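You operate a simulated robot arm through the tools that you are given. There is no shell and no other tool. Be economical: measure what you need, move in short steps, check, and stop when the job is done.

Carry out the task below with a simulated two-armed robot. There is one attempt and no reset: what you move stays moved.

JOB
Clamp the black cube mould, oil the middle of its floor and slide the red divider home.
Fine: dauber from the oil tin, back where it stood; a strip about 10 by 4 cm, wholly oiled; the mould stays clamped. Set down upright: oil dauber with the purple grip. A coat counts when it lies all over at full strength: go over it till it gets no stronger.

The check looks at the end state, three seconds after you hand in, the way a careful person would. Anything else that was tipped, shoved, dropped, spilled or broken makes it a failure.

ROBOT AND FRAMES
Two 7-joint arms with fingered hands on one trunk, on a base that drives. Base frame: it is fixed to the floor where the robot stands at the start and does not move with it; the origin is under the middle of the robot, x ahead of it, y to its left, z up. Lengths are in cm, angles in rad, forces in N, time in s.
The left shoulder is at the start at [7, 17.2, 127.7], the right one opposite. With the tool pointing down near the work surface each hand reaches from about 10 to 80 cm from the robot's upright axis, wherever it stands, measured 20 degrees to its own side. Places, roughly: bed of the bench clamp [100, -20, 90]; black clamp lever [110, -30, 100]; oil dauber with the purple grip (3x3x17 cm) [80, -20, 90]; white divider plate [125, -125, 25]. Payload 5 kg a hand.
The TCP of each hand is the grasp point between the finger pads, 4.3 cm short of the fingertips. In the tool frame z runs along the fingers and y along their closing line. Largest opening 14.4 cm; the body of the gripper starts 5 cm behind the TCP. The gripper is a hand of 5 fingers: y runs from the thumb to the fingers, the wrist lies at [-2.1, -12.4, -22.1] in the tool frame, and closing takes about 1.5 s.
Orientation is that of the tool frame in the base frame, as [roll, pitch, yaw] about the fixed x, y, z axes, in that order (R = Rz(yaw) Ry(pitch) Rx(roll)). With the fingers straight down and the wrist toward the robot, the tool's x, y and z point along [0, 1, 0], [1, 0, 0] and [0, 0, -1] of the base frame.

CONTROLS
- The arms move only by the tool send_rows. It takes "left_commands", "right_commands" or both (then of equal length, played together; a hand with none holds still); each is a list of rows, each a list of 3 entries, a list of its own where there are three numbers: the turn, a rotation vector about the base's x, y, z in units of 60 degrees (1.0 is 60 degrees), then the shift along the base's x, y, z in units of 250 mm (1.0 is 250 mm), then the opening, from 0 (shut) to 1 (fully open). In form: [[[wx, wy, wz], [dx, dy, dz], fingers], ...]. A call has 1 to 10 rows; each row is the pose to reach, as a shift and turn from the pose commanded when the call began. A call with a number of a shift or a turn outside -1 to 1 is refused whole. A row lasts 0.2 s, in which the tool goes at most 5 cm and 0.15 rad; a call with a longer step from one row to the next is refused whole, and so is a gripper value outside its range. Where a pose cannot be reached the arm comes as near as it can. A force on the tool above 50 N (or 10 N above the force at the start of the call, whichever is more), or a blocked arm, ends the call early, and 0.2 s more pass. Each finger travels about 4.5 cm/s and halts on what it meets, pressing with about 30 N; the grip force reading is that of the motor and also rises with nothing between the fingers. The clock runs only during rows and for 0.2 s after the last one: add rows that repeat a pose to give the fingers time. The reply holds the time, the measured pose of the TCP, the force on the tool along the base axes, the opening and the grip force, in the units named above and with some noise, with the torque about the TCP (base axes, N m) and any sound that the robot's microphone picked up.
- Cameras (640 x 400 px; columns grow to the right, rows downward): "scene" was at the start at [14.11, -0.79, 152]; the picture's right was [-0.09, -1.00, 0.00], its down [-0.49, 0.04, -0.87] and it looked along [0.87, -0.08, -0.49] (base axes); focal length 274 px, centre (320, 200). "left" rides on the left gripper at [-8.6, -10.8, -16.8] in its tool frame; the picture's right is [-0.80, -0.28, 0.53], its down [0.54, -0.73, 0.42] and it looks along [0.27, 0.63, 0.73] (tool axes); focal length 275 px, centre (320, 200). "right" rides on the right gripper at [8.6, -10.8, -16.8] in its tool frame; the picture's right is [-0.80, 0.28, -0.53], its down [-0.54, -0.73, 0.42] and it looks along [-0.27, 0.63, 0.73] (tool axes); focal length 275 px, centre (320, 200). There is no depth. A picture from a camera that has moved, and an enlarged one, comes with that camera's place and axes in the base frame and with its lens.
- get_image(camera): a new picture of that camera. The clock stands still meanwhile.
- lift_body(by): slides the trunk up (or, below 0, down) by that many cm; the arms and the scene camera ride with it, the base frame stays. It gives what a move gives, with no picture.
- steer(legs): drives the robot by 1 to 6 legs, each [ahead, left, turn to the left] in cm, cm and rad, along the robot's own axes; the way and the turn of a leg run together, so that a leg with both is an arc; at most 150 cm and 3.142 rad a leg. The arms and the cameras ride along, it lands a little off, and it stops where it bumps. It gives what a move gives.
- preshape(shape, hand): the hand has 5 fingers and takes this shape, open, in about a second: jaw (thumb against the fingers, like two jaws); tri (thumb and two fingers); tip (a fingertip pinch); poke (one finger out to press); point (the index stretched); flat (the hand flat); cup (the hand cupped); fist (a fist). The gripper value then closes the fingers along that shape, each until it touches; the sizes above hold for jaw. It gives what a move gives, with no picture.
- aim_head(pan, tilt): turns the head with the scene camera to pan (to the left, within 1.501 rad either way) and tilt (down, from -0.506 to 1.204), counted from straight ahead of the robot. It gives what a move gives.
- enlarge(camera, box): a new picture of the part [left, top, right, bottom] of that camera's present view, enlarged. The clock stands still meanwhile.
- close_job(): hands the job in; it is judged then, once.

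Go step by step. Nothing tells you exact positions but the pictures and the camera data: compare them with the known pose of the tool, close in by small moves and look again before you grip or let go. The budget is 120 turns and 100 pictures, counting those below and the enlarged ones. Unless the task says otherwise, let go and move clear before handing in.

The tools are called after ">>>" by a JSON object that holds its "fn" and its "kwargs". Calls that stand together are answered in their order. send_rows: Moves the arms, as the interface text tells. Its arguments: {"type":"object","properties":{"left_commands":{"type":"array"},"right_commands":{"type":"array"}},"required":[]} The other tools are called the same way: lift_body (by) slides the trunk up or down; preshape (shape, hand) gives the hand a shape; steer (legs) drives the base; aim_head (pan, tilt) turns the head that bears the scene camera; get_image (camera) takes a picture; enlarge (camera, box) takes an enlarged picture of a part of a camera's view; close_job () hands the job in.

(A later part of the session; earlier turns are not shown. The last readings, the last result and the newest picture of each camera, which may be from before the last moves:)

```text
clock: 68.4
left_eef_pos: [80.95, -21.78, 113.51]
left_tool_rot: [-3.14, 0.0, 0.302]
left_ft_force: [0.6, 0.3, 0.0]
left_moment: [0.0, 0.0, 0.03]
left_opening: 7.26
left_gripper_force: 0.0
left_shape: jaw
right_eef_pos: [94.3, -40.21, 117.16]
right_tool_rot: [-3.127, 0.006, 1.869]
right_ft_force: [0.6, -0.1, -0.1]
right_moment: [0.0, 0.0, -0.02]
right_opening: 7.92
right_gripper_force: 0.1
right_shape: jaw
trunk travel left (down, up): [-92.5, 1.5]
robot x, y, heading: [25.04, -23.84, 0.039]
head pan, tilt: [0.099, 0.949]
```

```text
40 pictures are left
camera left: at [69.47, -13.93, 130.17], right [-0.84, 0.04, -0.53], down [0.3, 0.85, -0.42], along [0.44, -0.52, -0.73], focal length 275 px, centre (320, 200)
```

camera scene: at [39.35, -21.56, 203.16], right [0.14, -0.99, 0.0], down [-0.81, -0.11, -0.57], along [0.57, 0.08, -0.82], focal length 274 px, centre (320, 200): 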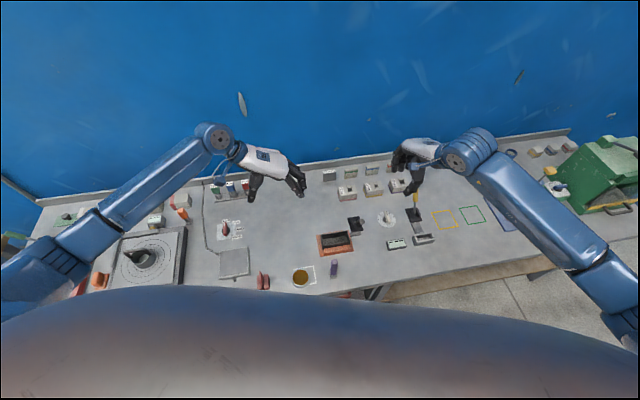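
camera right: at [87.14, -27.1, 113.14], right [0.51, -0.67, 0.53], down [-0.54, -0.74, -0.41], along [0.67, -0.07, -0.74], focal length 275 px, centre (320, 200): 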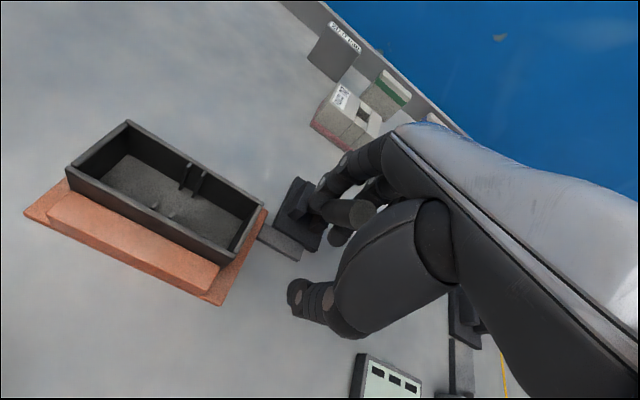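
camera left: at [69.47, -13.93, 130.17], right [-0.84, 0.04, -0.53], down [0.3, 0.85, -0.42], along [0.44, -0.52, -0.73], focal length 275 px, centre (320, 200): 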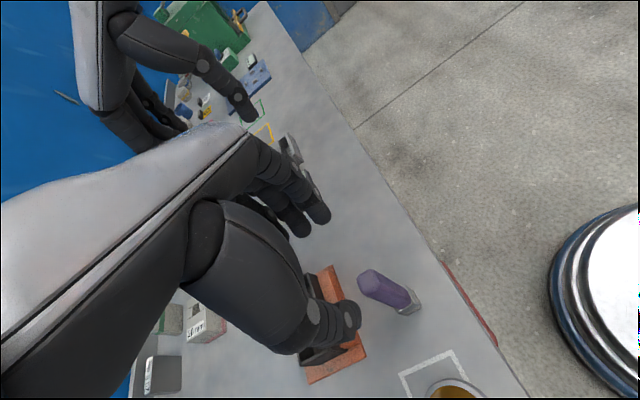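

The dauber is nearly under the grasp point. I'll correct by about 0.4 cm and lower around its grip.

>>> {"fn": "send_rows", "kwargs": {"left_commands": [[[0, 0, 0], [-0.009, 0.016, -0.12], 0.5], [[0, 0, 0], [-0.009, 0.016, -0.26], 0.5], [[0, 0, 0], [-0.009, 0.016, -0.4], 0.5], [[0, 0, 0], [-0.009, 0.016, -0.56], 0.5], [[0, 0, 0], [-0.009, 0.016, -0.56], 0.5]]}}

>>> {"fn": "get_image", "kwargs": {"camera": "left"}}

>>> {"fn": "enlarge", "kwargs": {"camera": "scene", "box": [270, 215, 390, 305]}}

```text
clock: 69.6
left_eef_pos: [80.81, -21.22, 99.68]
left_tool_rot: [-3.141, 0.0, 0.301]
left_ft_force: [0.3, 0.0, -0.2]
left_moment: [-0.03, -0.03, 0.01]
left_opening: 7.25
left_gripper_force: 0.1
left_shape: jaw
right_eef_pos: [94.31, -40.11, 117.07]
right_tool_rot: [-3.131, 0.006, 1.869]
right_ft_force: [-0.2, 0.7, -0.1]
right_moment: [-0.01, -0.01, -0.04]
right_opening: 7.91
right_gripper_force: 0.0
right_shape: jaw
trunk travel left (down, up): [-92.5, 1.5]
robot x, y, heading: [24.84, -23.36, 0.041]
head pan, tilt: [0.099, 0.949]
```

```text
39 pictures are left
camera left: at [69.28, -13.46, 116.38], right [-0.84, 0.03, -0.53], down [0.3, 0.85, -0.42], along [0.44, -0.52, -0.73], focal length 275 px, centre (320, 200)
```

left: 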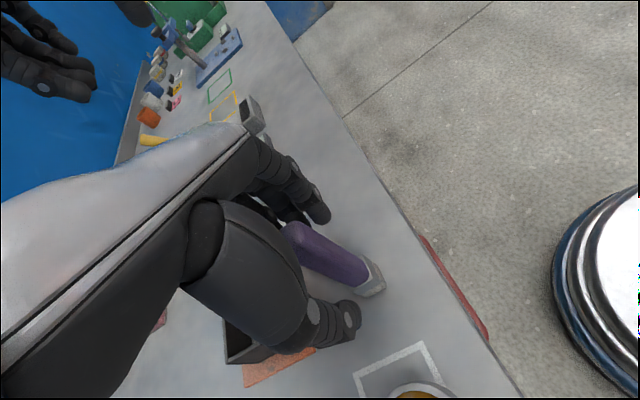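

```text
4.44 times, centred on (330, 260) of scene
camera zoom: at [37.16, -22.28, 203.36], right [0.14, -0.99, 0.0], down [-0.81, -0.11, -0.58], along [0.58, 0.08, -0.81], focal length 1218 px, centre (276, -67)
```

zoom: 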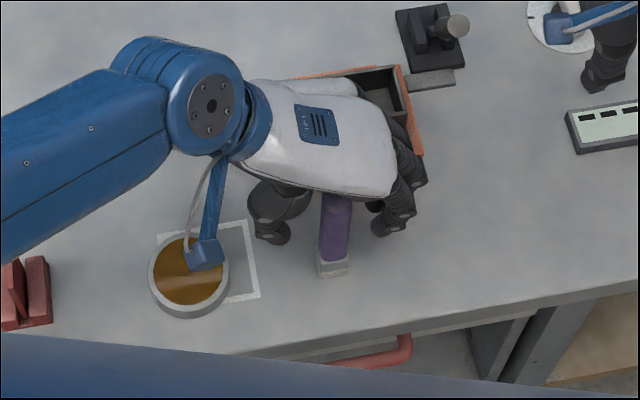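

The dauber stands centred between thumb and fingers. Closing on the purple grip.

>>> {"fn": "send_rows", "kwargs": {"left_commands": [[[0, 0, 0], [-0.008, -0.002, 0], 0.4], [[0, 0, 0], [-0.008, -0.002, 0], 0.25], [[0, 0, 0], [-0.008, -0.002, 0], 0.1], [[0, 0, 0], [-0.008, -0.002, 0], 0.05], [[0, 0, 0], [-0.008, -0.002, 0], 0.05]]}}

>>> {"fn": "enlarge", "kwargs": {"camera": "scene", "box": [270, 215, 390, 305]}}

```text
clock: 70.8
left_eef_pos: [80.51, -21.41, 99.59]
left_tool_rot: [-3.139, 0.0, 0.302]
left_ft_force: [0.1, 0.0, -0.4]
left_moment: [0.0, 0.01, -0.01]
left_opening: 2.13
left_gripper_force: 30.0
left_shape: jaw
right_eef_pos: [94.28, -40.22, 117.08]
right_tool_rot: [-3.126, 0.008, 1.87]
right_ft_force: [1.2, -0.2, 0.1]
right_moment: [0.01, 0.01, 0.02]
right_opening: 7.92
right_gripper_force: 0.0
right_shape: jaw
trunk travel left (down, up): [-92.5, 1.5]
robot x, y, heading: [24.89, -23.63, 0.041]
head pan, tilt: [0.099, 0.949]
```

```text
4.44 times, centred on (330, 260) of scene
camera zoom: at [37.19, -22.27, 203.35], right [0.14, -0.99, 0.0], down [-0.81, -0.11, -0.58], along [0.58, 0.08, -0.81], focal length 1218 px, centre (276, -67)
```

zoom: 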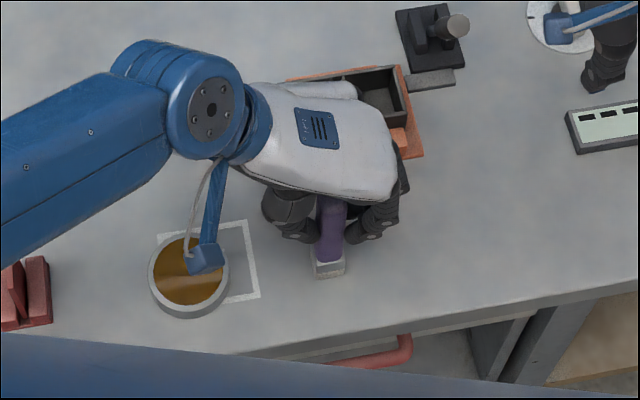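

The dauber is gripped. I'll lift it and move over the oil tin at about (77.8, -8.3).

>>> {"fn": "send_rows", "kwargs": {"left_commands": [[[0, 0, 0], [0, 0, 0.1], 0.05], [[0, 0, 0], [0, 0, 0.24], 0.05], [[0, 0, 0], [-0.03, 0.12, 0.26], 0.05], [[0, 0, 0], [-0.06, 0.26, 0.26], 0.05], [[0, 0, 0], [-0.09, 0.4, 0.26], 0.05], [[0, 0, 0], [-0.108, 0.524, 0.26], 0.05], [[0, 0, 0], [-0.108, 0.524, 0.26], 0.05]]}}

>>> {"fn": "enlarge", "kwargs": {"camera": "scene", "box": [240, 205, 400, 305]}}

>>> {"fn": "get_image", "kwargs": {"camera": "left"}}

```text
clock: 72.4
left_eef_pos: [77.49, -8.05, 106.04]
left_tool_rot: [3.141, -0.001, 0.302]
left_ft_force: [0.0, -0.3, -0.8]
left_moment: [-0.05, -0.01, -0.01]
left_opening: 2.15
left_gripper_force: 30.2
left_shape: jaw
right_eef_pos: [94.32, -40.31, 117.12]
right_tool_rot: [-3.129, 0.007, 1.868]
right_ft_force: [-0.4, 0.0, 0.3]
right_moment: [-0.01, 0.01, 0.04]
right_opening: 7.93
right_gripper_force: 0.1
right_shape: jaw
trunk travel left (down, up): [-92.5, 1.5]
robot x, y, heading: [24.7, -23.88, 0.036]
head pan, tilt: [0.099, 0.949]
```

```text
4.00 times, centred on (320, 255) of scene
camera zoom: at [37.19, -22.26, 203.35], right [0.14, -0.99, 0.0], down [-0.81, -0.11, -0.58], along [0.58, 0.08, -0.81], focal length 1096 px, centre (320, -20)
```

zoom: 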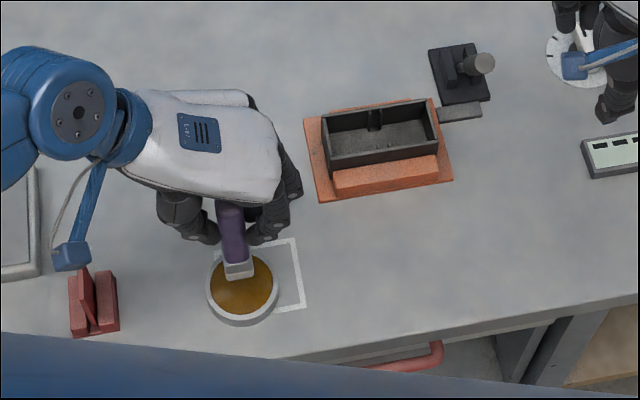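

```text
35 pictures are left
camera left: at [66.08, -0.18, 122.77], right [-0.84, 0.03, -0.53], down [0.3, 0.85, -0.42], along [0.44, -0.52, -0.73], focal length 275 px, centre (320, 200)
```

left: 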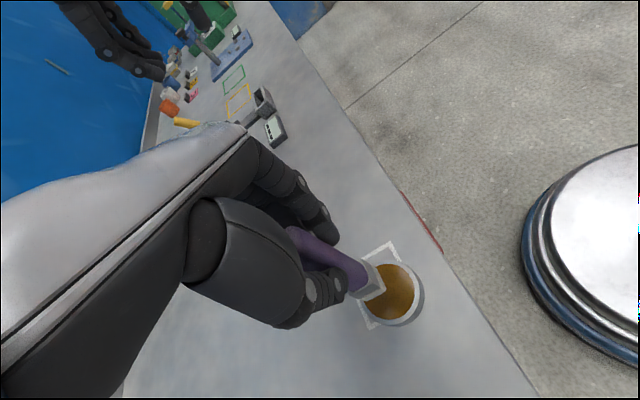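

The head is above the oil. I'll shift 3 mm and dip gently.

>>> {"fn": "send_rows", "kwargs": {"left_commands": [[[0, 0, 0], [0.012, -0.012, -0.06], 0.05], [[0, 0, 0], [0.012, -0.012, -0.13], 0.05], [[0, 0, 0], [0.012, -0.012, -0.18], 0.05], [[0, 0, 0], [0.012, -0.012, -0.2], 0.05], [[0, 0, 0], [0.012, -0.012, -0.215], 0.05], [[0, 0, 0], [0.012, -0.012, -0.215], 0.05]]}}

>>> {"fn": "enlarge", "kwargs": {"camera": "scene", "box": [260, 235, 340, 295]}}

```text
clock: 73.8
left_eef_pos: [77.97, -8.75, 100.91]
left_tool_rot: [-3.14, 0.001, 0.301]
left_ft_force: [-7.4, 0.7, 37.3]
left_moment: [0.02, 0.21, -0.07]
left_opening: 2.46
left_gripper_force: 30.4
left_shape: jaw
right_eef_pos: [94.13, -40.22, 117.2]
right_tool_rot: [-3.129, 0.006, 1.869]
right_ft_force: [0.5, 0.3, -0.5]
right_moment: [0.01, 0.0, 0.04]
right_opening: 7.91
right_gripper_force: 0.0
right_shape: jaw
trunk travel left (down, up): [-92.5, 1.5]
robot x, y, heading: [24.91, -23.3, 0.038]
head pan, tilt: [0.099, 0.949]
```

```text
6.67 times, centred on (300, 265) of scene
camera zoom: at [36.94, -22.38, 203.4], right [0.14, -0.99, 0.0], down [-0.8, -0.11, -0.58], along [0.58, 0.08, -0.81], focal length 1827 px, centre (453, -233)
```

zoom: 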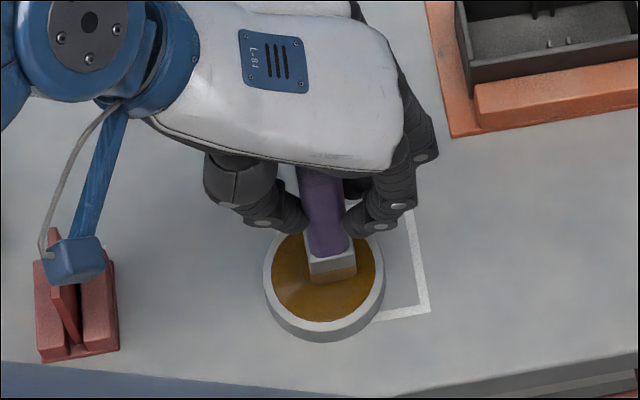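

The head took oil and touched the tin's floor. I'll lift out and carry it over the middle of the mould.

>>> {"fn": "send_rows", "kwargs": {"left_commands": [[[0, 0, 0], [-0.012, 0.012, 0.06], 0.05], [[0, 0, 0], [-0.012, 0.012, 0.16], 0.05], [[0, 0, 0], [-0.012, 0.012, 0.3], 0.05], [[0, 0, 0], [0.12, -0.08, 0.33], 0.05], [[0, 0, 0], [0.25, -0.17, 0.33], 0.05], [[0, 0, 0], [0.38, -0.26, 0.33], 0.05], [[0, 0, 0], [0.5, -0.35, 0.33], 0.05], [[0, 0, 0], [0.62, -0.43, 0.33], 0.05], [[0, 0, 0], [0.747, -0.5, 0.33], 0.05], [[0, 0, 0], [0.747, -0.5, 0.33], 0.05]]}}

>>> {"fn": "enlarge", "kwargs": {"camera": "scene", "box": [290, 190, 390, 270]}}

>>> {"fn": "get_image", "kwargs": {"camera": "right"}}

```text
clock: 76.0
left_eef_pos: [96.93, -20.98, 108.95]
left_tool_rot: [-3.142, -0.001, 0.301]
left_ft_force: [0.0, 0.3, -1.7]
left_moment: [-0.01, -0.03, 0.01]
left_opening: 2.23
left_gripper_force: 29.9
left_shape: jaw
right_eef_pos: [94.2, -40.31, 117.23]
right_tool_rot: [-3.13, 0.008, 1.869]
right_ft_force: [0.5, -0.3, 0.9]
right_moment: [-0.01, 0.01, 0.04]
right_opening: 7.92
right_gripper_force: 0.2
right_shape: jaw
trunk travel left (down, up): [-92.5, 1.5]
robot x, y, heading: [24.93, -23.38, 0.039]
head pan, tilt: [0.099, 0.949]
```

```text
5.00 times, centred on (340, 230) of scene
camera zoom: at [37.11, -22.25, 203.36], right [0.14, -0.99, 0.0], down [-0.81, -0.11, -0.58], along [0.58, 0.08, -0.81], focal length 1370 px, centre (220, 50)
```

zoom: 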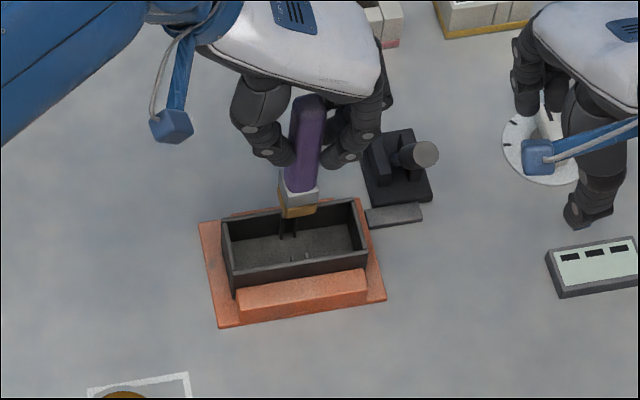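

```text
32 pictures are left
camera right: at [81.5, -34.88, 133.96], right [0.51, -0.67, 0.54], down [-0.54, -0.74, -0.41], along [0.67, -0.08, -0.74], focal length 275 px, centre (320, 200)
```

right: 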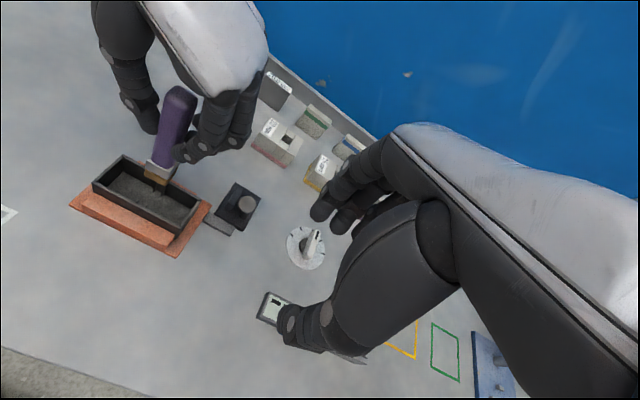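

The head is over the middle of the mould, but I want its exact offset from the hand, so I'll zoom from both cameras.

>>> {"fn": "enlarge", "kwargs": {"camera": "scene", "box": [325, 205, 373, 245]}}

>>> {"fn": "enlarge", "kwargs": {"camera": "right", "box": [60, 80, 260, 260]}}

```text
10.00 times, centred on (349, 225) of scene
camera zoom: at [37.11, -22.25, 203.36], right [0.14, -0.99, 0.0], down [-0.81, -0.11, -0.58], along [0.58, 0.08, -0.81], focal length 2740 px, centre (30, -50)
```

zoom: 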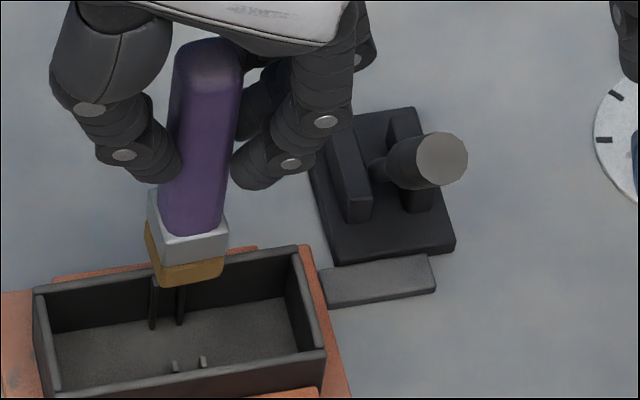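

```text
2.22 times, centred on (160, 170) of right
camera zoom: at [81.5, -34.88, 133.96], right [0.51, -0.67, 0.54], down [-0.54, -0.74, -0.41], along [0.67, -0.08, -0.74], focal length 612 px, centre (676, 267)
```

zoom: 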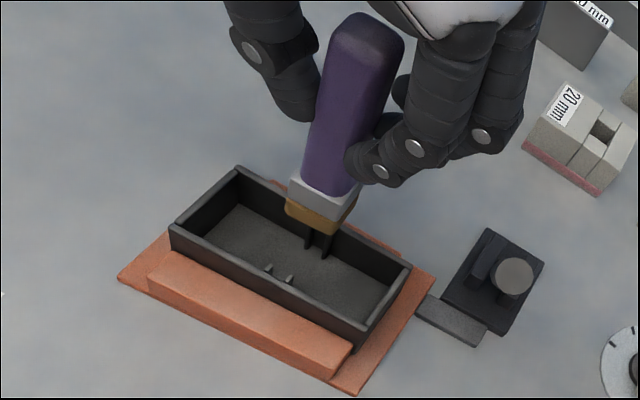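

Triangulating, the head is directly under the hand with its bottom about 11.9 cm below the TCP. I'll centre over the mould and lower until the head touches the floor.

>>> {"fn": "send_rows", "kwargs": {"left_commands": [[[0, 0, 0], [-0.012, 0, -0.12], 0.05], [[0, 0, 0], [-0.012, 0, -0.24], 0.05], [[0, 0, 0], [-0.012, 0, -0.34], 0.05], [[0, 0, 0], [-0.012, 0, -0.36], 0.05], [[0, 0, 0], [-0.012, 0, -0.375], 0.05], [[0, 0, 0], [-0.012, 0, -0.385], 0.05]]}}

```text
clock: 77.1
left_eef_pos: [96.18, -21.72, 100.07]
left_tool_rot: [3.133, 0.006, 0.298]
left_ft_force: [-18.6, -2.5, 30.1]
left_moment: [-0.08, 0.83, -0.16]
left_opening: 2.31
left_gripper_force: 29.6
left_shape: jaw
right_eef_pos: [93.88, -40.29, 117.31]
right_tool_rot: [-3.132, 0.009, 1.867]
right_ft_force: [0.9, 1.2, 0.5]
right_moment: [-0.02, 0.01, 0.03]
right_opening: 7.87
right_gripper_force: 0.0
right_shape: jaw
trunk travel left (down, up): [-92.5, 1.5]
robot x, y, heading: [25.32, -23.1, 0.04]
head pan, tilt: [0.099, 0.949]
stopped in row 5 (left hand): the force on the tool passed its limit (the readings are from after the stop); the commanded pose is now the measured one
```

It made contact with a sideways force, so the head may be touching the far ribs. I'll look before moving.

>>> {"fn": "enlarge", "kwargs": {"camera": "scene", "box": [320, 205, 376, 250]}}

>>> {"fn": "enlarge", "kwargs": {"camera": "right", "box": [60, 80, 240, 260]}}

```text
8.89 times, centred on (348, 228) of scene
camera zoom: at [36.67, -22.23, 203.38], right [0.14, -0.99, 0.0], down [-0.8, -0.11, -0.58], along [0.58, 0.08, -0.81], focal length 2436 px, centre (71, -44)
```

zoom: 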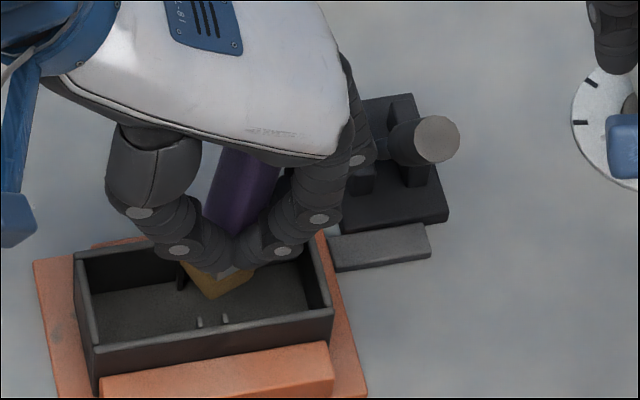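

```text
2.22 times, centred on (150, 170) of right
camera zoom: at [81.19, -34.88, 134.06], right [0.51, -0.67, 0.54], down [-0.54, -0.74, -0.41], along [0.67, -0.08, -0.74], focal length 612 px, centre (698, 267)
```

zoom: 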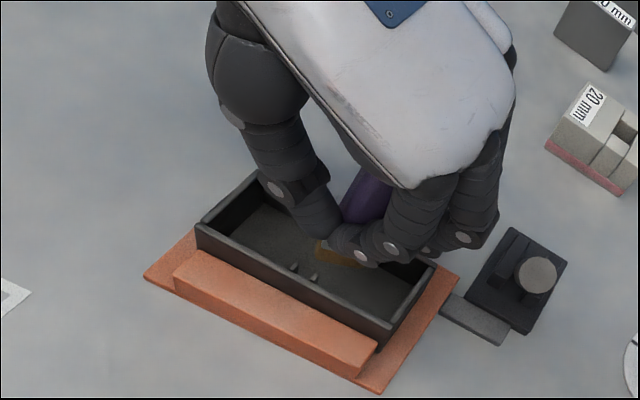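

The dauber slipped and turned in the grip against a rib. I'll lift out and check how it now sits in the hand.

>>> {"fn": "send_rows", "kwargs": {"left_commands": [[[0, 0, 0], [0, 0, 0.08], 0.05], [[0, 0, 0], [0, 0, 0.2], 0.05], [[0, 0, 0], [0, 0, 0.34], 0.05], [[0, 0, 0], [0, 0, 0.4], 0.05], [[0, 0, 0], [0, 0, 0.4], 0.05]]}}

>>> {"fn": "enlarge", "kwargs": {"camera": "scene", "box": [320, 195, 376, 245]}}

>>> {"fn": "enlarge", "kwargs": {"camera": "right", "box": [60, 60, 240, 240]}}

```text
clock: 78.3
left_eef_pos: [96.58, -21.46, 109.78]
left_tool_rot: [3.139, 0.005, 0.299]
left_ft_force: [-0.5, -0.7, -1.6]
left_moment: [0.0, 0.02, 0.02]
left_opening: 2.17
left_gripper_force: 30.0
left_shape: jaw
right_eef_pos: [94.46, -40.31, 117.12]
right_tool_rot: [-3.129, 0.008, 1.866]
right_ft_force: [0.1, 0.4, 0.1]
right_moment: [0.03, 0.01, 0.0]
right_opening: 7.92
right_gripper_force: 0.0
right_shape: jaw
trunk travel left (down, up): [-92.5, 1.5]
robot x, y, heading: [24.53, -23.58, 0.035]
head pan, tilt: [0.099, 0.949]
```

```text
8.00 times, centred on (348, 220) of scene
camera zoom: at [37.36, -22.29, 203.34], right [0.14, -0.99, 0.0], down [-0.81, -0.11, -0.58], along [0.58, 0.08, -0.81], focal length 2192 px, centre (96, 40)
```

zoom: 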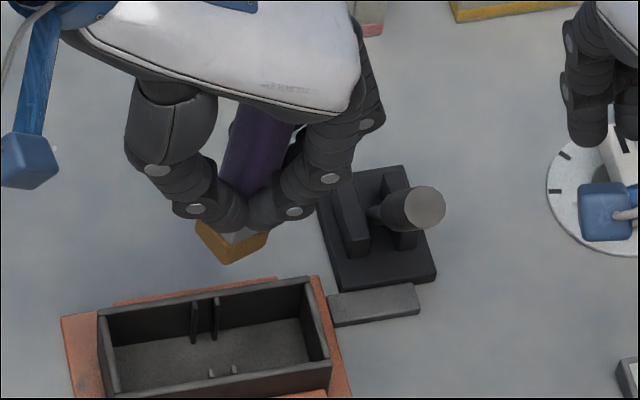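

```text
2.22 times, centred on (150, 150) of right
camera zoom: at [81.64, -34.93, 133.85], right [0.51, -0.67, 0.54], down [-0.54, -0.74, -0.41], along [0.67, -0.08, -0.74], focal length 612 px, centre (698, 311)
```

zoom: 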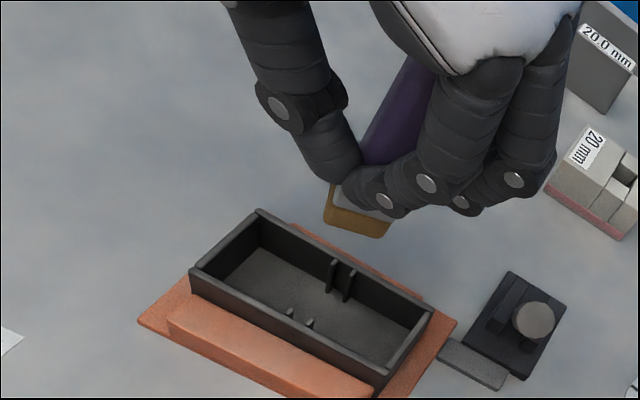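

The dauber has slid up, turned about 26° and tilted slightly in the hand. I'll carry it back over its spot, counter-rotate the hand to square and straighten it, then set it down and regrip properly.

>>> {"fn": "send_rows", "kwargs": {"left_commands": [[[-0.013, -0.012, -0.08], [-0.1, 0, 0.02], 0.05], [[-0.026, -0.025, -0.16], [-0.22, 0, 0.02], 0.05], [[-0.039, -0.037, -0.24], [-0.34, 0, 0.02], 0.05], [[-0.052, -0.05, -0.32], [-0.46, 0, 0.02], 0.05], [[-0.065, -0.062, -0.4], [-0.57, 0, 0], 0.05], [[-0.077, -0.074, -0.43], [-0.65, 0, -0.08], 0.05], [[-0.077, -0.074, -0.43], [-0.65, 0, -0.2], 0.05], [[-0.077, -0.074, -0.43], [-0.65, 0, -0.26], 0.05], [[-0.077, -0.074, -0.43], [-0.65, 0, -0.26], 0.05]]}}

>>> {"fn": "enlarge", "kwargs": {"camera": "scene", "box": [300, 220, 376, 290]}}

>>> {"fn": "enlarge", "kwargs": {"camera": "right", "box": [0, 100, 240, 320]}}

```text
clock: 80.3
left_eef_pos: [79.93, -21.3, 103.41]
left_tool_rot: [3.052, -0.066, -0.149]
left_ft_force: [-0.7, 0.2, -1.0]
left_moment: [0.02, 0.02, 0.0]
left_opening: 2.12
left_gripper_force: 30.0
left_shape: jaw
right_eef_pos: [94.14, -40.3, 117.08]
right_tool_rot: [-3.13, 0.009, 1.867]
right_ft_force: [0.6, 0.2, -0.7]
right_moment: [-0.02, 0.0, -0.01]
right_opening: 7.89
right_gripper_force: 0.0
right_shape: jaw
trunk travel left (down, up): [-92.5, 1.5]
robot x, y, heading: [24.86, -23.28, 0.035]
head pan, tilt: [0.099, 0.949]
```

```text
5.71 times, centred on (338, 255) of scene
camera zoom: at [37.06, -22.25, 203.36], right [0.14, -0.99, 0.0], down [-0.81, -0.11, -0.58], along [0.58, 0.08, -0.81], focal length 1566 px, centre (217, -114)
```

zoom: 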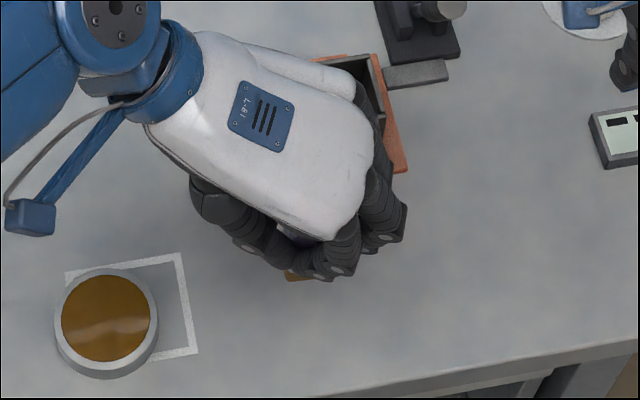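

```text
1.82 times, centred on (120, 210) of right
camera zoom: at [81.43, -34.9, 133.95], right [0.51, -0.67, 0.54], down [-0.54, -0.74, -0.41], along [0.67, -0.08, -0.74], focal length 500 px, centre (684, 182)
```

zoom: 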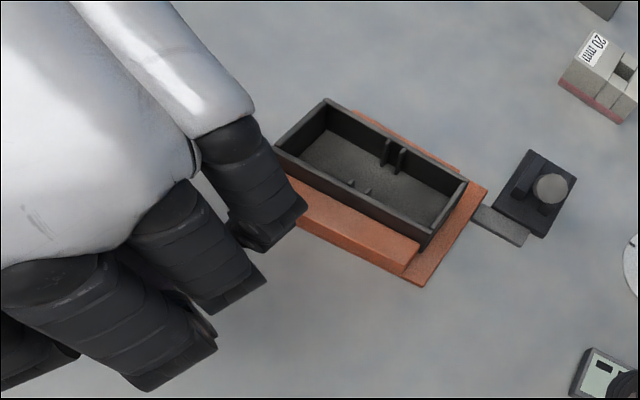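

>>> {"fn": "get_image", "kwargs": {"camera": "left"}}

>>> {"fn": "enlarge", "kwargs": {"camera": "scene", "box": [335, 250, 375, 285]}}

```text
23 pictures are left
camera left: at [72.21, -7.77, 118.35], right [-0.71, 0.34, -0.61], down [0.67, 0.59, -0.45], along [0.21, -0.73, -0.65], focal length 275 px, centre (320, 200)
```

left: 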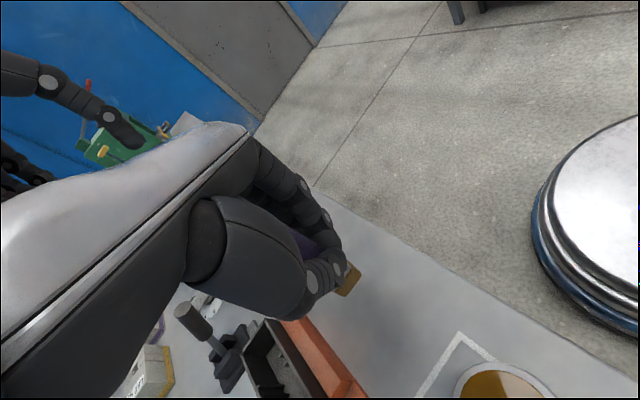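

```text
11.43 times, centred on (355, 268) of scene
camera zoom: at [37.06, -22.25, 203.36], right [0.14, -0.99, 0.0], down [-0.81, -0.11, -0.58], along [0.58, 0.08, -0.81], focal length 3132 px, centre (-80, -571)
```

zoom: 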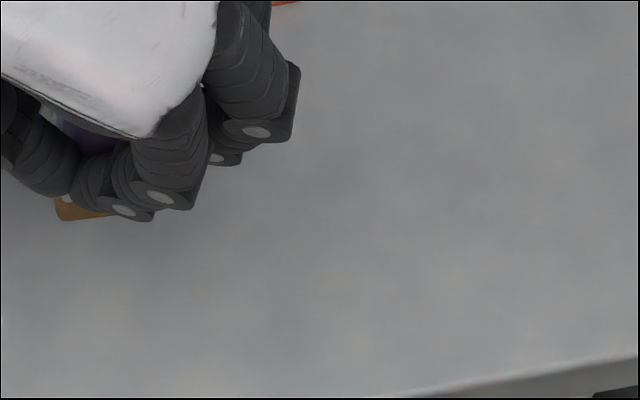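

The head hangs roughly above its original spot. I'll lower until it meets the bench and press lightly so it sits flat.

>>> {"fn": "send_rows", "kwargs": {"left_commands": [[[0, 0, 0], [0.004, 0.008, -0.1], 0.05], [[0, 0, 0], [0.004, 0.008, -0.2], 0.05], [[0, 0, 0], [0.004, 0.008, -0.29], 0.05], [[0, 0, 0], [0.004, 0.008, -0.33], 0.05], [[0, 0, 0], [0.004, 0.008, -0.35], 0.05], [[0, 0, 0], [0.004, 0.008, -0.37], 0.05], [[0, 0, 0], [0.004, 0.008, -0.385], 0.05]]}}

```text
clock: 81.9
left_eef_pos: [80.22, -21.2, 94.07]
left_tool_rot: [3.051, -0.072, -0.147]
left_ft_force: [0.2, 5.9, 26.0]
left_moment: [-0.33, -0.19, 0.04]
left_opening: 2.25
left_gripper_force: 29.7
left_shape: jaw
right_eef_pos: [94.0, -40.17, 117.25]
right_tool_rot: [-3.132, 0.009, 1.87]
right_ft_force: [0.4, 0.7, -0.2]
right_moment: [-0.05, -0.01, 0.01]
right_opening: 7.91
right_gripper_force: 0.1
right_shape: jaw
trunk travel left (down, up): [-92.5, 1.5]
robot x, y, heading: [25.09, -23.32, 0.037]
head pan, tilt: [0.099, 0.949]
```

Contact is made. I'll ease the press and open just a few millimetres so it settles on its base with the fingers still guarding it.

>>> {"fn": "send_rows", "kwargs": {"left_commands": [[[0, 0, 0], [0, 0, 0.012], 0.15], [[0, 0, 0], [0, 0, 0.012], 0.2], [[0, 0, 0], [0, 0, 0.012], 0.22], [[0, 0, 0], [0, 0, 0.012], 0.25], [[0, 0, 0], [0, 0, 0.012], 0.28]]}}

>>> {"fn": "enlarge", "kwargs": {"camera": "scene", "box": [315, 225, 385, 285]}}

```text
clock: 83.1
left_eef_pos: [80.01, -21.18, 94.11]
left_tool_rot: [3.057, -0.067, -0.15]
left_ft_force: [0.9, -0.1, 1.7]
left_moment: [-0.01, 0.01, 0.06]
left_opening: 3.98
left_gripper_force: 0.1
left_shape: jaw
right_eef_pos: [94.28, -40.36, 117.11]
right_tool_rot: [-3.127, 0.007, 1.868]
right_ft_force: [0.1, 0.6, 0.1]
right_moment: [0.02, 0.02, -0.03]
right_opening: 7.9
right_gripper_force: 0.0
right_shape: jaw
trunk travel left (down, up): [-92.5, 1.5]
robot x, y, heading: [24.71, -23.44, 0.04]
head pan, tilt: [0.099, 0.949]
```

```text
6.67 times, centred on (350, 255) of scene
camera zoom: at [37.14, -22.34, 203.35], right [0.14, -0.99, 0.0], down [-0.81, -0.11, -0.58], along [0.58, 0.08, -0.81], focal length 1827 px, centre (120, -167)
```

zoom: 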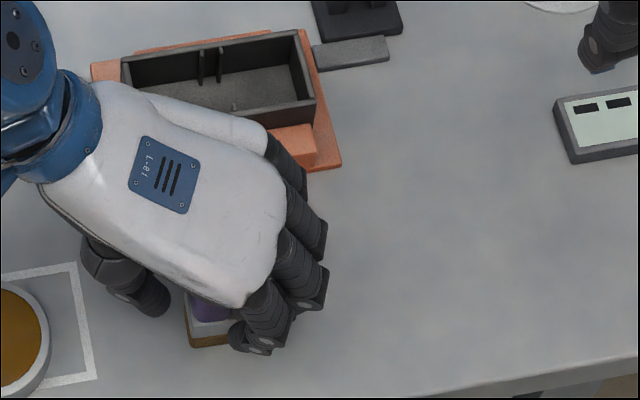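

It stands upright within the open fingers. I'll open wider, rise clear and restore the hand's vertical pose, then check the dauber.

>>> {"fn": "send_rows", "kwargs": {"left_commands": [[[0, 0, 0], [0, 0, 0], 0.45], [[0, 0, 0], [0, 0, 0], 0.55], [[0, 0, 0], [0, 0, 0.1], 0.6], [[0, 0, 0], [0, 0, 0.25], 0.6], [[0, 0, 0], [0, 0, 0.42], 0.6], [[0, 0, 0], [0, 0, 0.6], 0.6], [[0.03, 0.03, 0.14], [0, 0, 0.72], 0.6], [[0.06, 0.06, 0.28], [0, 0, 0.74], 0.6], [[0.077, 0.074, 0.42], [0, 0, 0.74], 0.6], [[0.077, 0.074, 0.43], [0, 0, 0.74], 0.6]]}}

>>> {"fn": "get_image", "kwargs": {"camera": "left"}}

>>> {"fn": "enlarge", "kwargs": {"camera": "scene", "box": [315, 225, 385, 285]}}

```text
refused: row 7 steps farther than a row can; nothing moved
```

```text
20 pictures are left
camera left: at [72.42, -7.62, 109.12], right [-0.71, 0.35, -0.61], down [0.67, 0.59, -0.45], along [0.21, -0.73, -0.65], focal length 275 px, centre (320, 200)
```

left: 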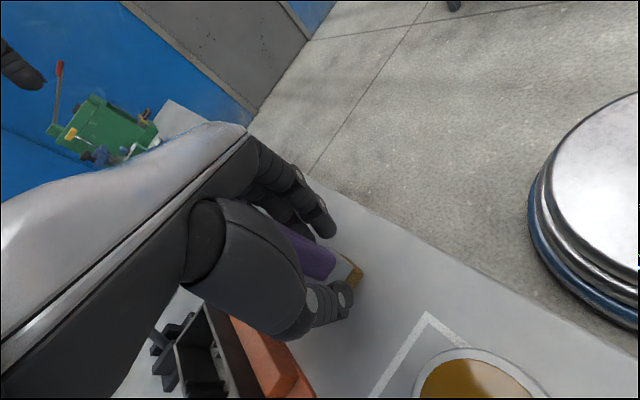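

```text
6.67 times, centred on (350, 255) of scene
camera zoom: at [37.14, -22.34, 203.35], right [0.14, -0.99, 0.0], down [-0.81, -0.11, -0.58], along [0.58, 0.08, -0.81], focal length 1827 px, centre (120, -167)
```

zoom: 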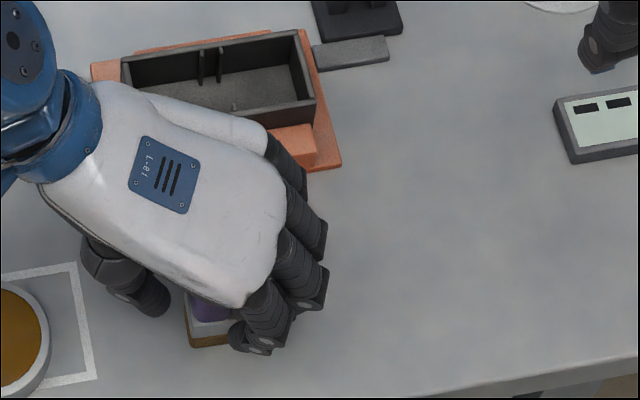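

The row step was slightly too big. Repeating with smaller turns.

>>> {"fn": "send_rows", "kwargs": {"left_commands": [[[0, 0, 0], [0, 0, 0], 0.5], [[0, 0, 0], [0, 0, 0.1], 0.6], [[0, 0, 0], [0, 0, 0.25], 0.6], [[0, 0, 0], [0, 0, 0.42], 0.6], [[0, 0, 0], [0, 0, 0.6], 0.6], [[0.02, 0.02, 0.11], [0, 0, 0.72], 0.6], [[0.04, 0.04, 0.22], [0, 0, 0.74], 0.6], [[0.06, 0.06, 0.33], [0, 0, 0.74], 0.6], [[0.077, 0.074, 0.43], [0, 0, 0.74], 0.6], [[0.077, 0.074, 0.43], [0, 0, 0.74], 0.6]]}}

```text
clock: 85.3
left_eef_pos: [80.13, -21.22, 112.37]
left_tool_rot: [3.137, 0.005, 0.299]
left_ft_force: [-0.9, 0.2, -0.4]
left_moment: [0.0, -0.01, 0.0]
left_opening: 8.61
left_gripper_force: 0.1
left_shape: jaw
right_eef_pos: [94.19, -40.23, 117.09]
right_tool_rot: [-3.13, 0.007, 1.867]
right_ft_force: [-0.3, 0.6, 0.6]
right_moment: [-0.01, 0.0, 0.01]
right_opening: 7.9
right_gripper_force: 0.1
right_shape: jaw
trunk travel left (down, up): [-92.5, 1.5]
robot x, y, heading: [25.02, -23.19, 0.037]
head pan, tilt: [0.099, 0.949]
```

>>> {"fn": "enlarge", "kwargs": {"camera": "scene", "box": [270, 215, 390, 305]}}

```text
4.44 times, centred on (330, 260) of scene
camera zoom: at [37.07, -22.28, 203.36], right [0.14, -0.99, 0.0], down [-0.81, -0.11, -0.58], along [0.58, 0.08, -0.81], focal length 1218 px, centre (276, -67)
```

zoom: 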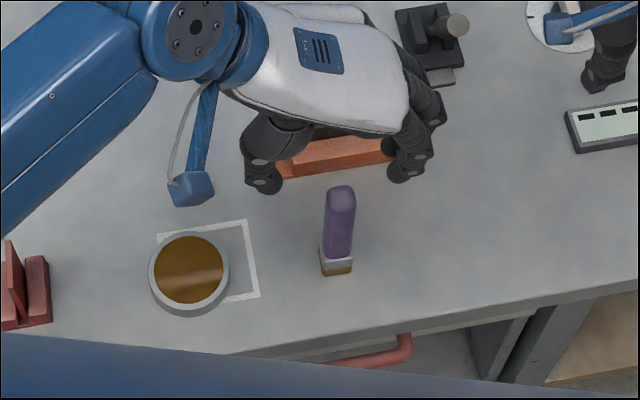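

The dauber stands upright, square and within half a centimetre of its original place. I'll regrip it lower on the handle, centred.

>>> {"fn": "send_rows", "kwargs": {"left_commands": [[[0, 0, 0], [0.047, -0.04, 0], 0.5], [[0, 0, 0], [0.047, -0.04, -0.12], 0.5], [[0, 0, 0], [0.047, -0.04, -0.26], 0.5], [[0, 0, 0], [0.047, -0.04, -0.4], 0.5], [[0, 0, 0], [0.047, -0.04, -0.5], 0.5], [[0, 0, 0], [0.047, -0.04, -0.576], 0.5], [[0, 0, 0], [0.047, -0.04, -0.576], 0.3], [[0, 0, 0], [0.047, -0.04, -0.576], 0.1], [[0, 0, 0], [0.047, -0.04, -0.576], 0], [[0, 0, 0], [0.047, -0.04, -0.576], 0]]}}

```text
clock: 87.5
left_eef_pos: [81.45, -22.25, 98.4]
left_tool_rot: [3.138, 0.001, 0.298]
left_ft_force: [0.2, -0.6, -0.5]
left_moment: [-0.03, -0.02, -0.02]
left_opening: 2.01
left_gripper_force: 30.9
left_shape: jaw
right_eef_pos: [94.28, -40.19, 117.18]
right_tool_rot: [-3.127, 0.007, 1.867]
right_ft_force: [-0.3, -0.3, -0.4]
right_moment: [-0.02, 0.01, 0.01]
right_opening: 7.9
right_gripper_force: 0.0
right_shape: jaw
trunk travel left (down, up): [-92.5, 1.5]
robot x, y, heading: [24.76, -23.65, 0.038]
head pan, tilt: [0.099, 0.949]
```

Gripped. Lift and move above the left half of the mould, away from the ribs.

>>> {"fn": "send_rows", "kwargs": {"left_commands": [[[0, 0, 0], [0, 0, 0.12], 0], [[0, 0, 0], [0, 0, 0.26], 0], [[0, 0, 0], [0.06, 0.02, 0.36], 0], [[0, 0, 0], [0.2, 0.06, 0.36], 0], [[0, 0, 0], [0.34, 0.1, 0.36], 0], [[0, 0, 0], [0.48, 0.14, 0.36], 0], [[0, 0, 0], [0.568, 0.172, 0.34], 0], [[0, 0, 0], [0.568, 0.172, 0.34], 0]]}}

>>> {"fn": "enlarge", "kwargs": {"camera": "scene", "box": [312, 200, 376, 245]}}

```text
clock: 89.3
left_eef_pos: [95.63, -17.99, 106.89]
left_tool_rot: [3.138, 0.004, 0.299]
left_ft_force: [0.0, 0.1, -1.2]
left_moment: [0.0, -0.01, 0.0]
left_opening: 2.01
left_gripper_force: 29.9
left_shape: jaw
right_eef_pos: [94.16, -40.26, 117.02]
right_tool_rot: [-3.128, 0.006, 1.867]
right_ft_force: [0.3, 0.2, -0.1]
right_moment: [0.0, 0.01, -0.01]
right_opening: 7.89
right_gripper_force: 0.0
right_shape: jaw
trunk travel left (down, up): [-92.5, 1.5]
robot x, y, heading: [24.77, -23.44, 0.04]
head pan, tilt: [0.099, 0.949]
```

```text
8.89 times, centred on (344, 222) of scene
camera zoom: at [37.19, -22.3, 203.35], right [0.14, -0.99, 0.0], down [-0.81, -0.11, -0.58], along [0.58, 0.08, -0.81], focal length 2436 px, centre (107, 0)
```

zoom: 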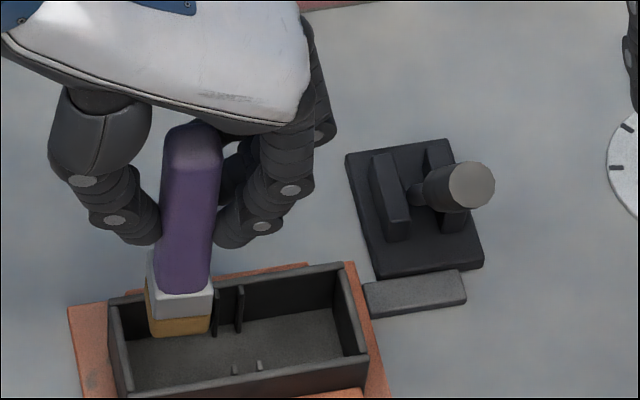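

Seen in the same picture, the head is centred across the mould's width and 3.4 cm left of the ribs. I'll lower gently to the floor.

>>> {"fn": "send_rows", "kwargs": {"left_commands": [[[0, 0, 0], [0, 0, -0.12], 0], [[0, 0, 0], [0, 0, -0.22], 0], [[0, 0, 0], [0, 0, -0.265], 0], [[0, 0, 0], [0, 0, -0.28], 0], [[0, 0, 0], [0, 0, -0.29], 0]]}}

```text
clock: 90.5
left_eef_pos: [95.66, -17.96, 99.8]
left_tool_rot: [3.135, 0.001, 0.301]
left_ft_force: [-1.7, 3.3, 22.5]
left_moment: [0.05, 0.08, 0.05]
left_opening: 2.09
left_gripper_force: 30.1
left_shape: jaw
right_eef_pos: [94.01, -40.3, 117.15]
right_tool_rot: [-3.129, 0.009, 1.87]
right_ft_force: [-0.2, -0.7, 0.1]
right_moment: [0.01, -0.03, -0.02]
right_opening: 7.92
right_gripper_force: 0.0
right_shape: jaw
trunk travel left (down, up): [-92.5, 1.5]
robot x, y, heading: [24.76, -23.5, 0.043]
head pan, tilt: [0.099, 0.949]
```

The floor is at TCP ≈ 99.8. I'll ease to a light press and brush the left half in loops.

>>> {"fn": "send_rows", "kwargs": {"left_commands": [[[0, 0, 0], [-0.006, 0.019, 0.006], 0], [[0, 0, 0], [0.021, 0.027, 0.006], 0], [[0, 0, 0], [0.041, -0.0375, 0.006], 0], [[0, 0, 0], [-0.0124, -0.054, 0.006], 0], [[0, 0, 0], [-0.0327, 0.0108, 0.006], 0], [[0, 0, 0], [0.021, 0.027, 0.006], 0], [[0, 0, 0], [0.041, -0.0375, 0.006], 0], [[0, 0, 0], [-0.0124, -0.054, 0.006], 0], [[0, 0, 0], [-0.0327, 0.0108, 0.006], 0], [[0, 0, 0], [0, 0, 0.006], 0]]}}

>>> {"fn": "enlarge", "kwargs": {"camera": "scene", "box": [312, 205, 376, 250]}}

```text
clock: 92.7
left_eef_pos: [95.44, -17.8, 99.55]
left_tool_rot: [3.139, 0.005, 0.298]
left_ft_force: [-3.5, 2.4, 19.1]
left_moment: [-0.11, 0.18, -0.01]
left_opening: 2.15
left_gripper_force: 29.8
left_shape: jaw
right_eef_pos: [94.03, -40.37, 117.24]
right_tool_rot: [-3.131, 0.008, 1.869]
right_ft_force: [0.5, -0.3, 1.1]
right_moment: [-0.02, 0.0, 0.03]
right_opening: 7.9
right_gripper_force: 0.0
right_shape: jaw
trunk travel left (down, up): [-92.5, 1.5]
robot x, y, heading: [24.87, -23.5, 0.041]
head pan, tilt: [0.099, 0.949]
```

```text
8.89 times, centred on (344, 228) of scene
camera zoom: at [36.84, -22.33, 203.38], right [0.14, -0.99, 0.0], down [-0.8, -0.11, -0.58], along [0.58, 0.08, -0.81], focal length 2436 px, centre (107, -44)
```

zoom: 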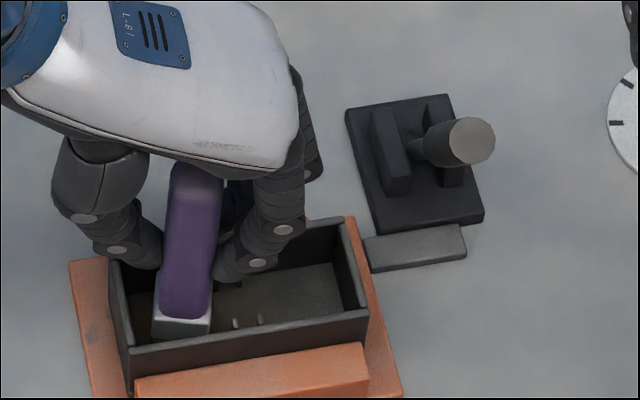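

Brown oil shows on the floor where I brushed. I'll lift over the ribs and do the right half likewise.

>>> {"fn": "send_rows", "kwargs": {"left_commands": [[[0, 0, 0], [0, 0, 0.1], 0], [[0, 0, 0], [0, 0, 0.24], 0], [[0, 0, 0], [0.04, -0.13, 0.26], 0], [[0, 0, 0], [0.081, -0.26, 0.26], 0], [[0, 0, 0], [0.081, -0.26, 0.26], 0], [[0, 0, 0], [0.081, -0.26, 0.12], 0], [[0, 0, 0], [0.081, -0.26, 0.03], 0], [[0, 0, 0], [0.081, -0.26, 0.004], 0]]}}

>>> {"fn": "send_rows", "kwargs": {"left_commands": [[[0, 0, 0], [0.006, -0.019, -0.004], 0], [[0, 0, 0], [0.0327, -0.0107, -0.004], 0], [[0, 0, 0], [0.0124, 0.0541, -0.004], 0], [[0, 0, 0], [-0.041, 0.0375, -0.004], 0], [[0, 0, 0], [-0.0207, -0.0273, -0.004], 0], [[0, 0, 0], [0.0327, -0.0107, -0.004], 0], [[0, 0, 0], [0.0124, 0.0541, -0.004], 0], [[0, 0, 0], [-0.041, 0.0375, -0.004], 0], [[0, 0, 0], [-0.0207, -0.0273, -0.004], 0], [[0, 0, 0], [0, 0, -0.004], 0]]}}

```text
clock: 94.5
left_eef_pos: [97.81, -24.56, 99.68]
left_tool_rot: [3.139, 0.003, 0.298]
left_ft_force: [1.7, 0.4, 3.5]
left_moment: [-0.08, 0.0, 0.0]
left_opening: 2.07
left_gripper_force: 29.8
left_shape: jaw
right_eef_pos: [94.41, -40.45, 116.93]
right_tool_rot: [-3.129, 0.005, 1.868]
right_ft_force: [0.1, -0.6, 0.0]
right_moment: [-0.01, 0.02, -0.02]
right_opening: 7.93
right_gripper_force: 0.0
right_shape: jaw
trunk travel left (down, up): [-92.5, 1.5]
robot x, y, heading: [24.57, -23.22, 0.037]
head pan, tilt: [0.099, 0.949]
```

```text
clock: 96.7
left_eef_pos: [97.29, -24.42, 99.78]
left_tool_rot: [3.139, 0.005, 0.296]
left_ft_force: [-2.0, 1.0, 7.6]
left_moment: [0.07, 0.04, -0.02]
left_opening: 2.17
left_gripper_force: 29.8
left_shape: jaw
left hand out of reach, approached as far as the arm can: row 1, 2, 4, 6, 7, 8
right_eef_pos: [94.17, -40.41, 117.05]
right_tool_rot: [-3.13, 0.007, 1.868]
right_ft_force: [-0.4, 0.6, 0.2]
right_moment: [0.0, -0.01, -0.02]
right_opening: 7.91
right_gripper_force: 0.1
right_shape: jaw
trunk travel left (down, up): [-92.5, 1.5]
robot x, y, heading: [24.82, -23.51, 0.037]
head pan, tilt: [0.099, 0.949]
```

The left arm is near its limit on this side, so I'll lift clear, swing the hand aside and look at the coat.

>>> {"fn": "send_rows", "kwargs": {"left_commands": [[[0, 0, 0], [0, 0, 0.1], 0], [[0, 0, 0], [0, 0, 0.24], 0], [[0, 0, 0], [-0.03, 0.1, 0.36], 0], [[0, 0, 0], [-0.06, 0.25, 0.36], 0], [[0, 0, 0], [-0.1, 0.42, 0.36], 0], [[0, 0, 0], [-0.15, 0.6, 0.36], 0], [[0, 0, 0], [-0.2, 0.75, 0.36], 0]]}}

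>>> {"fn": "enlarge", "kwargs": {"camera": "scene", "box": [318, 212, 366, 246]}}

>>> {"fn": "enlarge", "kwargs": {"camera": "right", "box": [70, 130, 210, 270]}}

```text
clock: 98.3
left_eef_pos: [100.37, -5.45, 101.65]
left_tool_rot: [3.135, 0.006, 0.297]
left_ft_force: [0.3, -0.8, -1.4]
left_moment: [0.06, -0.02, 0.01]
left_opening: 1.99
left_gripper_force: 30.3
left_shape: jaw
left hand out of reach, approached as far as the arm can: row 1, 2, 3, 4, 5, 6, 7
right_eef_pos: [94.23, -40.09, 117.14]
right_tool_rot: [-3.127, 0.008, 1.868]
right_ft_force: [-0.6, 0.9, 1.0]
right_moment: [-0.03, -0.03, 0.0]
right_opening: 7.9
right_gripper_force: 0.1
right_shape: jaw
trunk travel left (down, up): [-92.5, 1.5]
robot x, y, heading: [24.89, -23.31, 0.036]
head pan, tilt: [0.099, 0.949]
```

```text
11.76 times, centred on (342, 229) of scene
camera zoom: at [37.11, -21.95, 203.36], right [0.14, -0.99, 0.0], down [-0.81, -0.11, -0.58], along [0.58, 0.08, -0.81], focal length 3224 px, centre (61, -141)
```

zoom: 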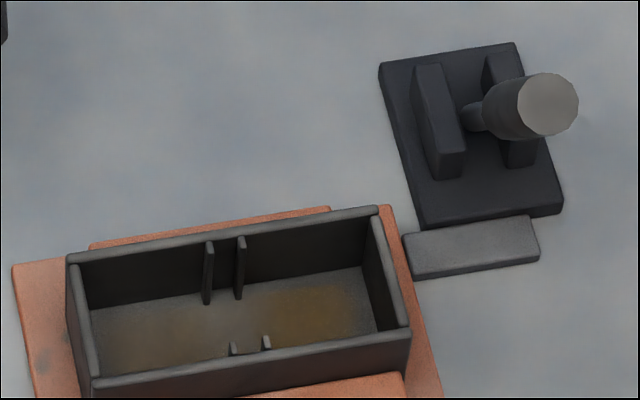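

```text
2.86 times, centred on (140, 200) of right
camera zoom: at [81.46, -34.73, 133.96], right [0.51, -0.67, 0.54], down [-0.54, -0.74, -0.41], along [0.67, -0.08, -0.74], focal length 786 px, centre (834, 200)
```

zoom: 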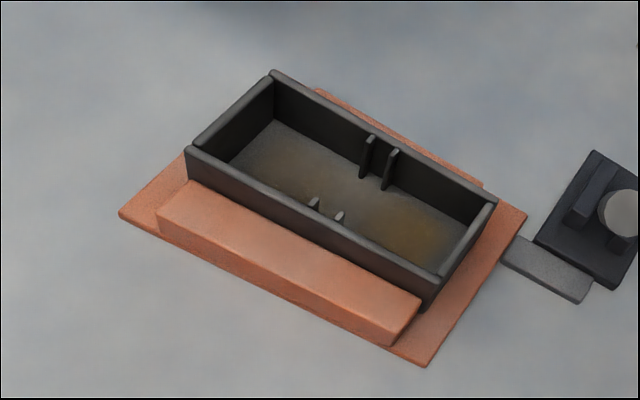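

The coat shows but is uneven, and the arm got stuck near a limit and moved oddly low, so I must recover it first by raising the hand.

>>> {"fn": "send_rows", "kwargs": {"left_commands": [[[0, 0, 0], [-0.03, 0.02, 0.12], 0], [[0, 0, 0], [-0.06, 0.04, 0.26], 0], [[0, 0, 0], [-0.1, 0.06, 0.4], 0], [[0, 0, 0], [-0.1, 0.06, 0.4], 0]]}}

>>> {"fn": "get_image", "kwargs": {"camera": "scene"}}

```text
clock: 99.3
left_eef_pos: [104.56, -3.26, 107.13]
left_tool_rot: [3.138, 0.004, 0.299]
left_ft_force: [0.4, 0.0, -0.8]
left_moment: [-0.03, 0.02, -0.02]
left_opening: 2.02
left_gripper_force: 29.9
left_shape: jaw
left hand out of reach, approached as far as the arm can: row 1, 2, 3, 4
right_eef_pos: [94.3, -40.29, 117.0]
right_tool_rot: [-3.129, 0.007, 1.868]
right_ft_force: [0.1, 1.0, 0.1]
right_moment: [0.01, -0.02, 0.01]
right_opening: 7.92
right_gripper_force: 0.1
right_shape: jaw
trunk travel left (down, up): [-92.5, 1.5]
robot x, y, heading: [24.5, -23.65, 0.032]
head pan, tilt: [0.099, 0.949]
```

```text
13 pictures are left
camera scene: at [37.18, -22.38, 203.35], right [0.14, -0.99, 0.0], down [-0.81, -0.11, -0.58], along [0.58, 0.08, -0.81], focal length 274 px, centre (320, 200)
```

scene: 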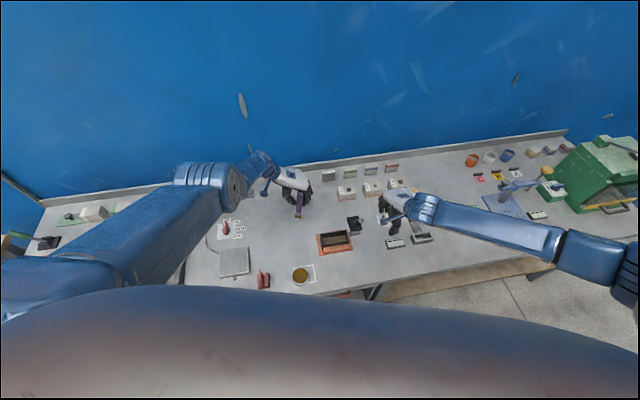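

The left arm is simply stretched straight. I'll bring the hand back toward me and up, then stand closer with the trunk lower.

>>> {"fn": "send_rows", "kwargs": {"left_commands": [[[0, 0, 0], [-0.12, 0.0, 0.06], 0], [[0, 0, 0], [-0.26, 0.0, 0.12], 0], [[0, 0, 0], [-0.4, 0.0, 0.2], 0], [[0, 0, 0], [-0.55, 0, 0.3], 0], [[0, 0, 0], [-0.7, 0, 0.4], 0], [[0, 0, 0], [-0.7, 0, 0.5], 0], [[0, 0, 0], [-0.7, 0, 0.6], 0], [[0, 0, 0], [-0.7, 0, 0.6], 0]]}}

```text
clock: 101.1
left_eef_pos: [103.95, -2.04, 106.31]
left_tool_rot: [3.136, 0.006, 0.3]
left_ft_force: [-0.5, 0.4, -1.3]
left_moment: [0.0, -0.02, -0.01]
left_opening: 2.0
left_gripper_force: 30.2
left_shape: jaw
left hand out of reach, approached as far as the arm can: row 1, 2, 3, 4, 5, 6, 7, 8
right_eef_pos: [94.13, -40.3, 116.97]
right_tool_rot: [-3.127, 0.006, 1.867]
right_ft_force: [0.7, -0.1, -0.1]
right_moment: [-0.01, -0.04, -0.03]
right_opening: 7.89
right_gripper_force: 0.0
right_shape: jaw
trunk travel left (down, up): [-92.5, 1.5]
robot x, y, heading: [24.89, -23.44, 0.04]
head pan, tilt: [0.099, 0.949]
```

It's stuck at a local limit, so I'll relax the wrist by turning the hand back toward its neutral yaw.

>>> {"fn": "send_rows", "kwargs": {"left_commands": [[[0, 0, 0.12], [-0.05, 0, 0.02], 0], [[0, 0, 0.24], [-0.1, 0, 0.04], 0], [[0, 0, 0.36], [-0.15, 0, 0.06], 0], [[0, 0, 0.48], [-0.2, 0, 0.08], 0], [[0, 0, 0.6], [-0.25, 0, 0.1], 0], [[0, 0, 0.72], [-0.3, 0, 0.12], 0], [[0, 0, 0.72], [-0.3, 0, 0.12], 0]]}}

```text
clock: 102.7
left_eef_pos: [107.48, -0.22, 100.33]
left_tool_rot: [3.139, 0.004, 1.055]
left_ft_force: [-0.8, -0.2, -0.9]
left_moment: [-0.02, -0.01, 0.02]
left_opening: 1.99
left_gripper_force: 29.8
left_shape: jaw
left hand out of reach, approached as far as the arm can: row 1, 2, 3, 4, 5, 6, 7
right_eef_pos: [94.21, -40.17, 117.13]
right_tool_rot: [-3.126, 0.005, 1.867]
right_ft_force: [-0.3, -0.4, 0.6]
right_moment: [0.0, -0.03, -0.03]
right_opening: 7.91
right_gripper_force: 0.2
right_shape: jaw
trunk travel left (down, up): [-92.5, 1.5]
robot x, y, heading: [24.87, -23.78, 0.038]
head pan, tilt: [0.099, 0.949]
```

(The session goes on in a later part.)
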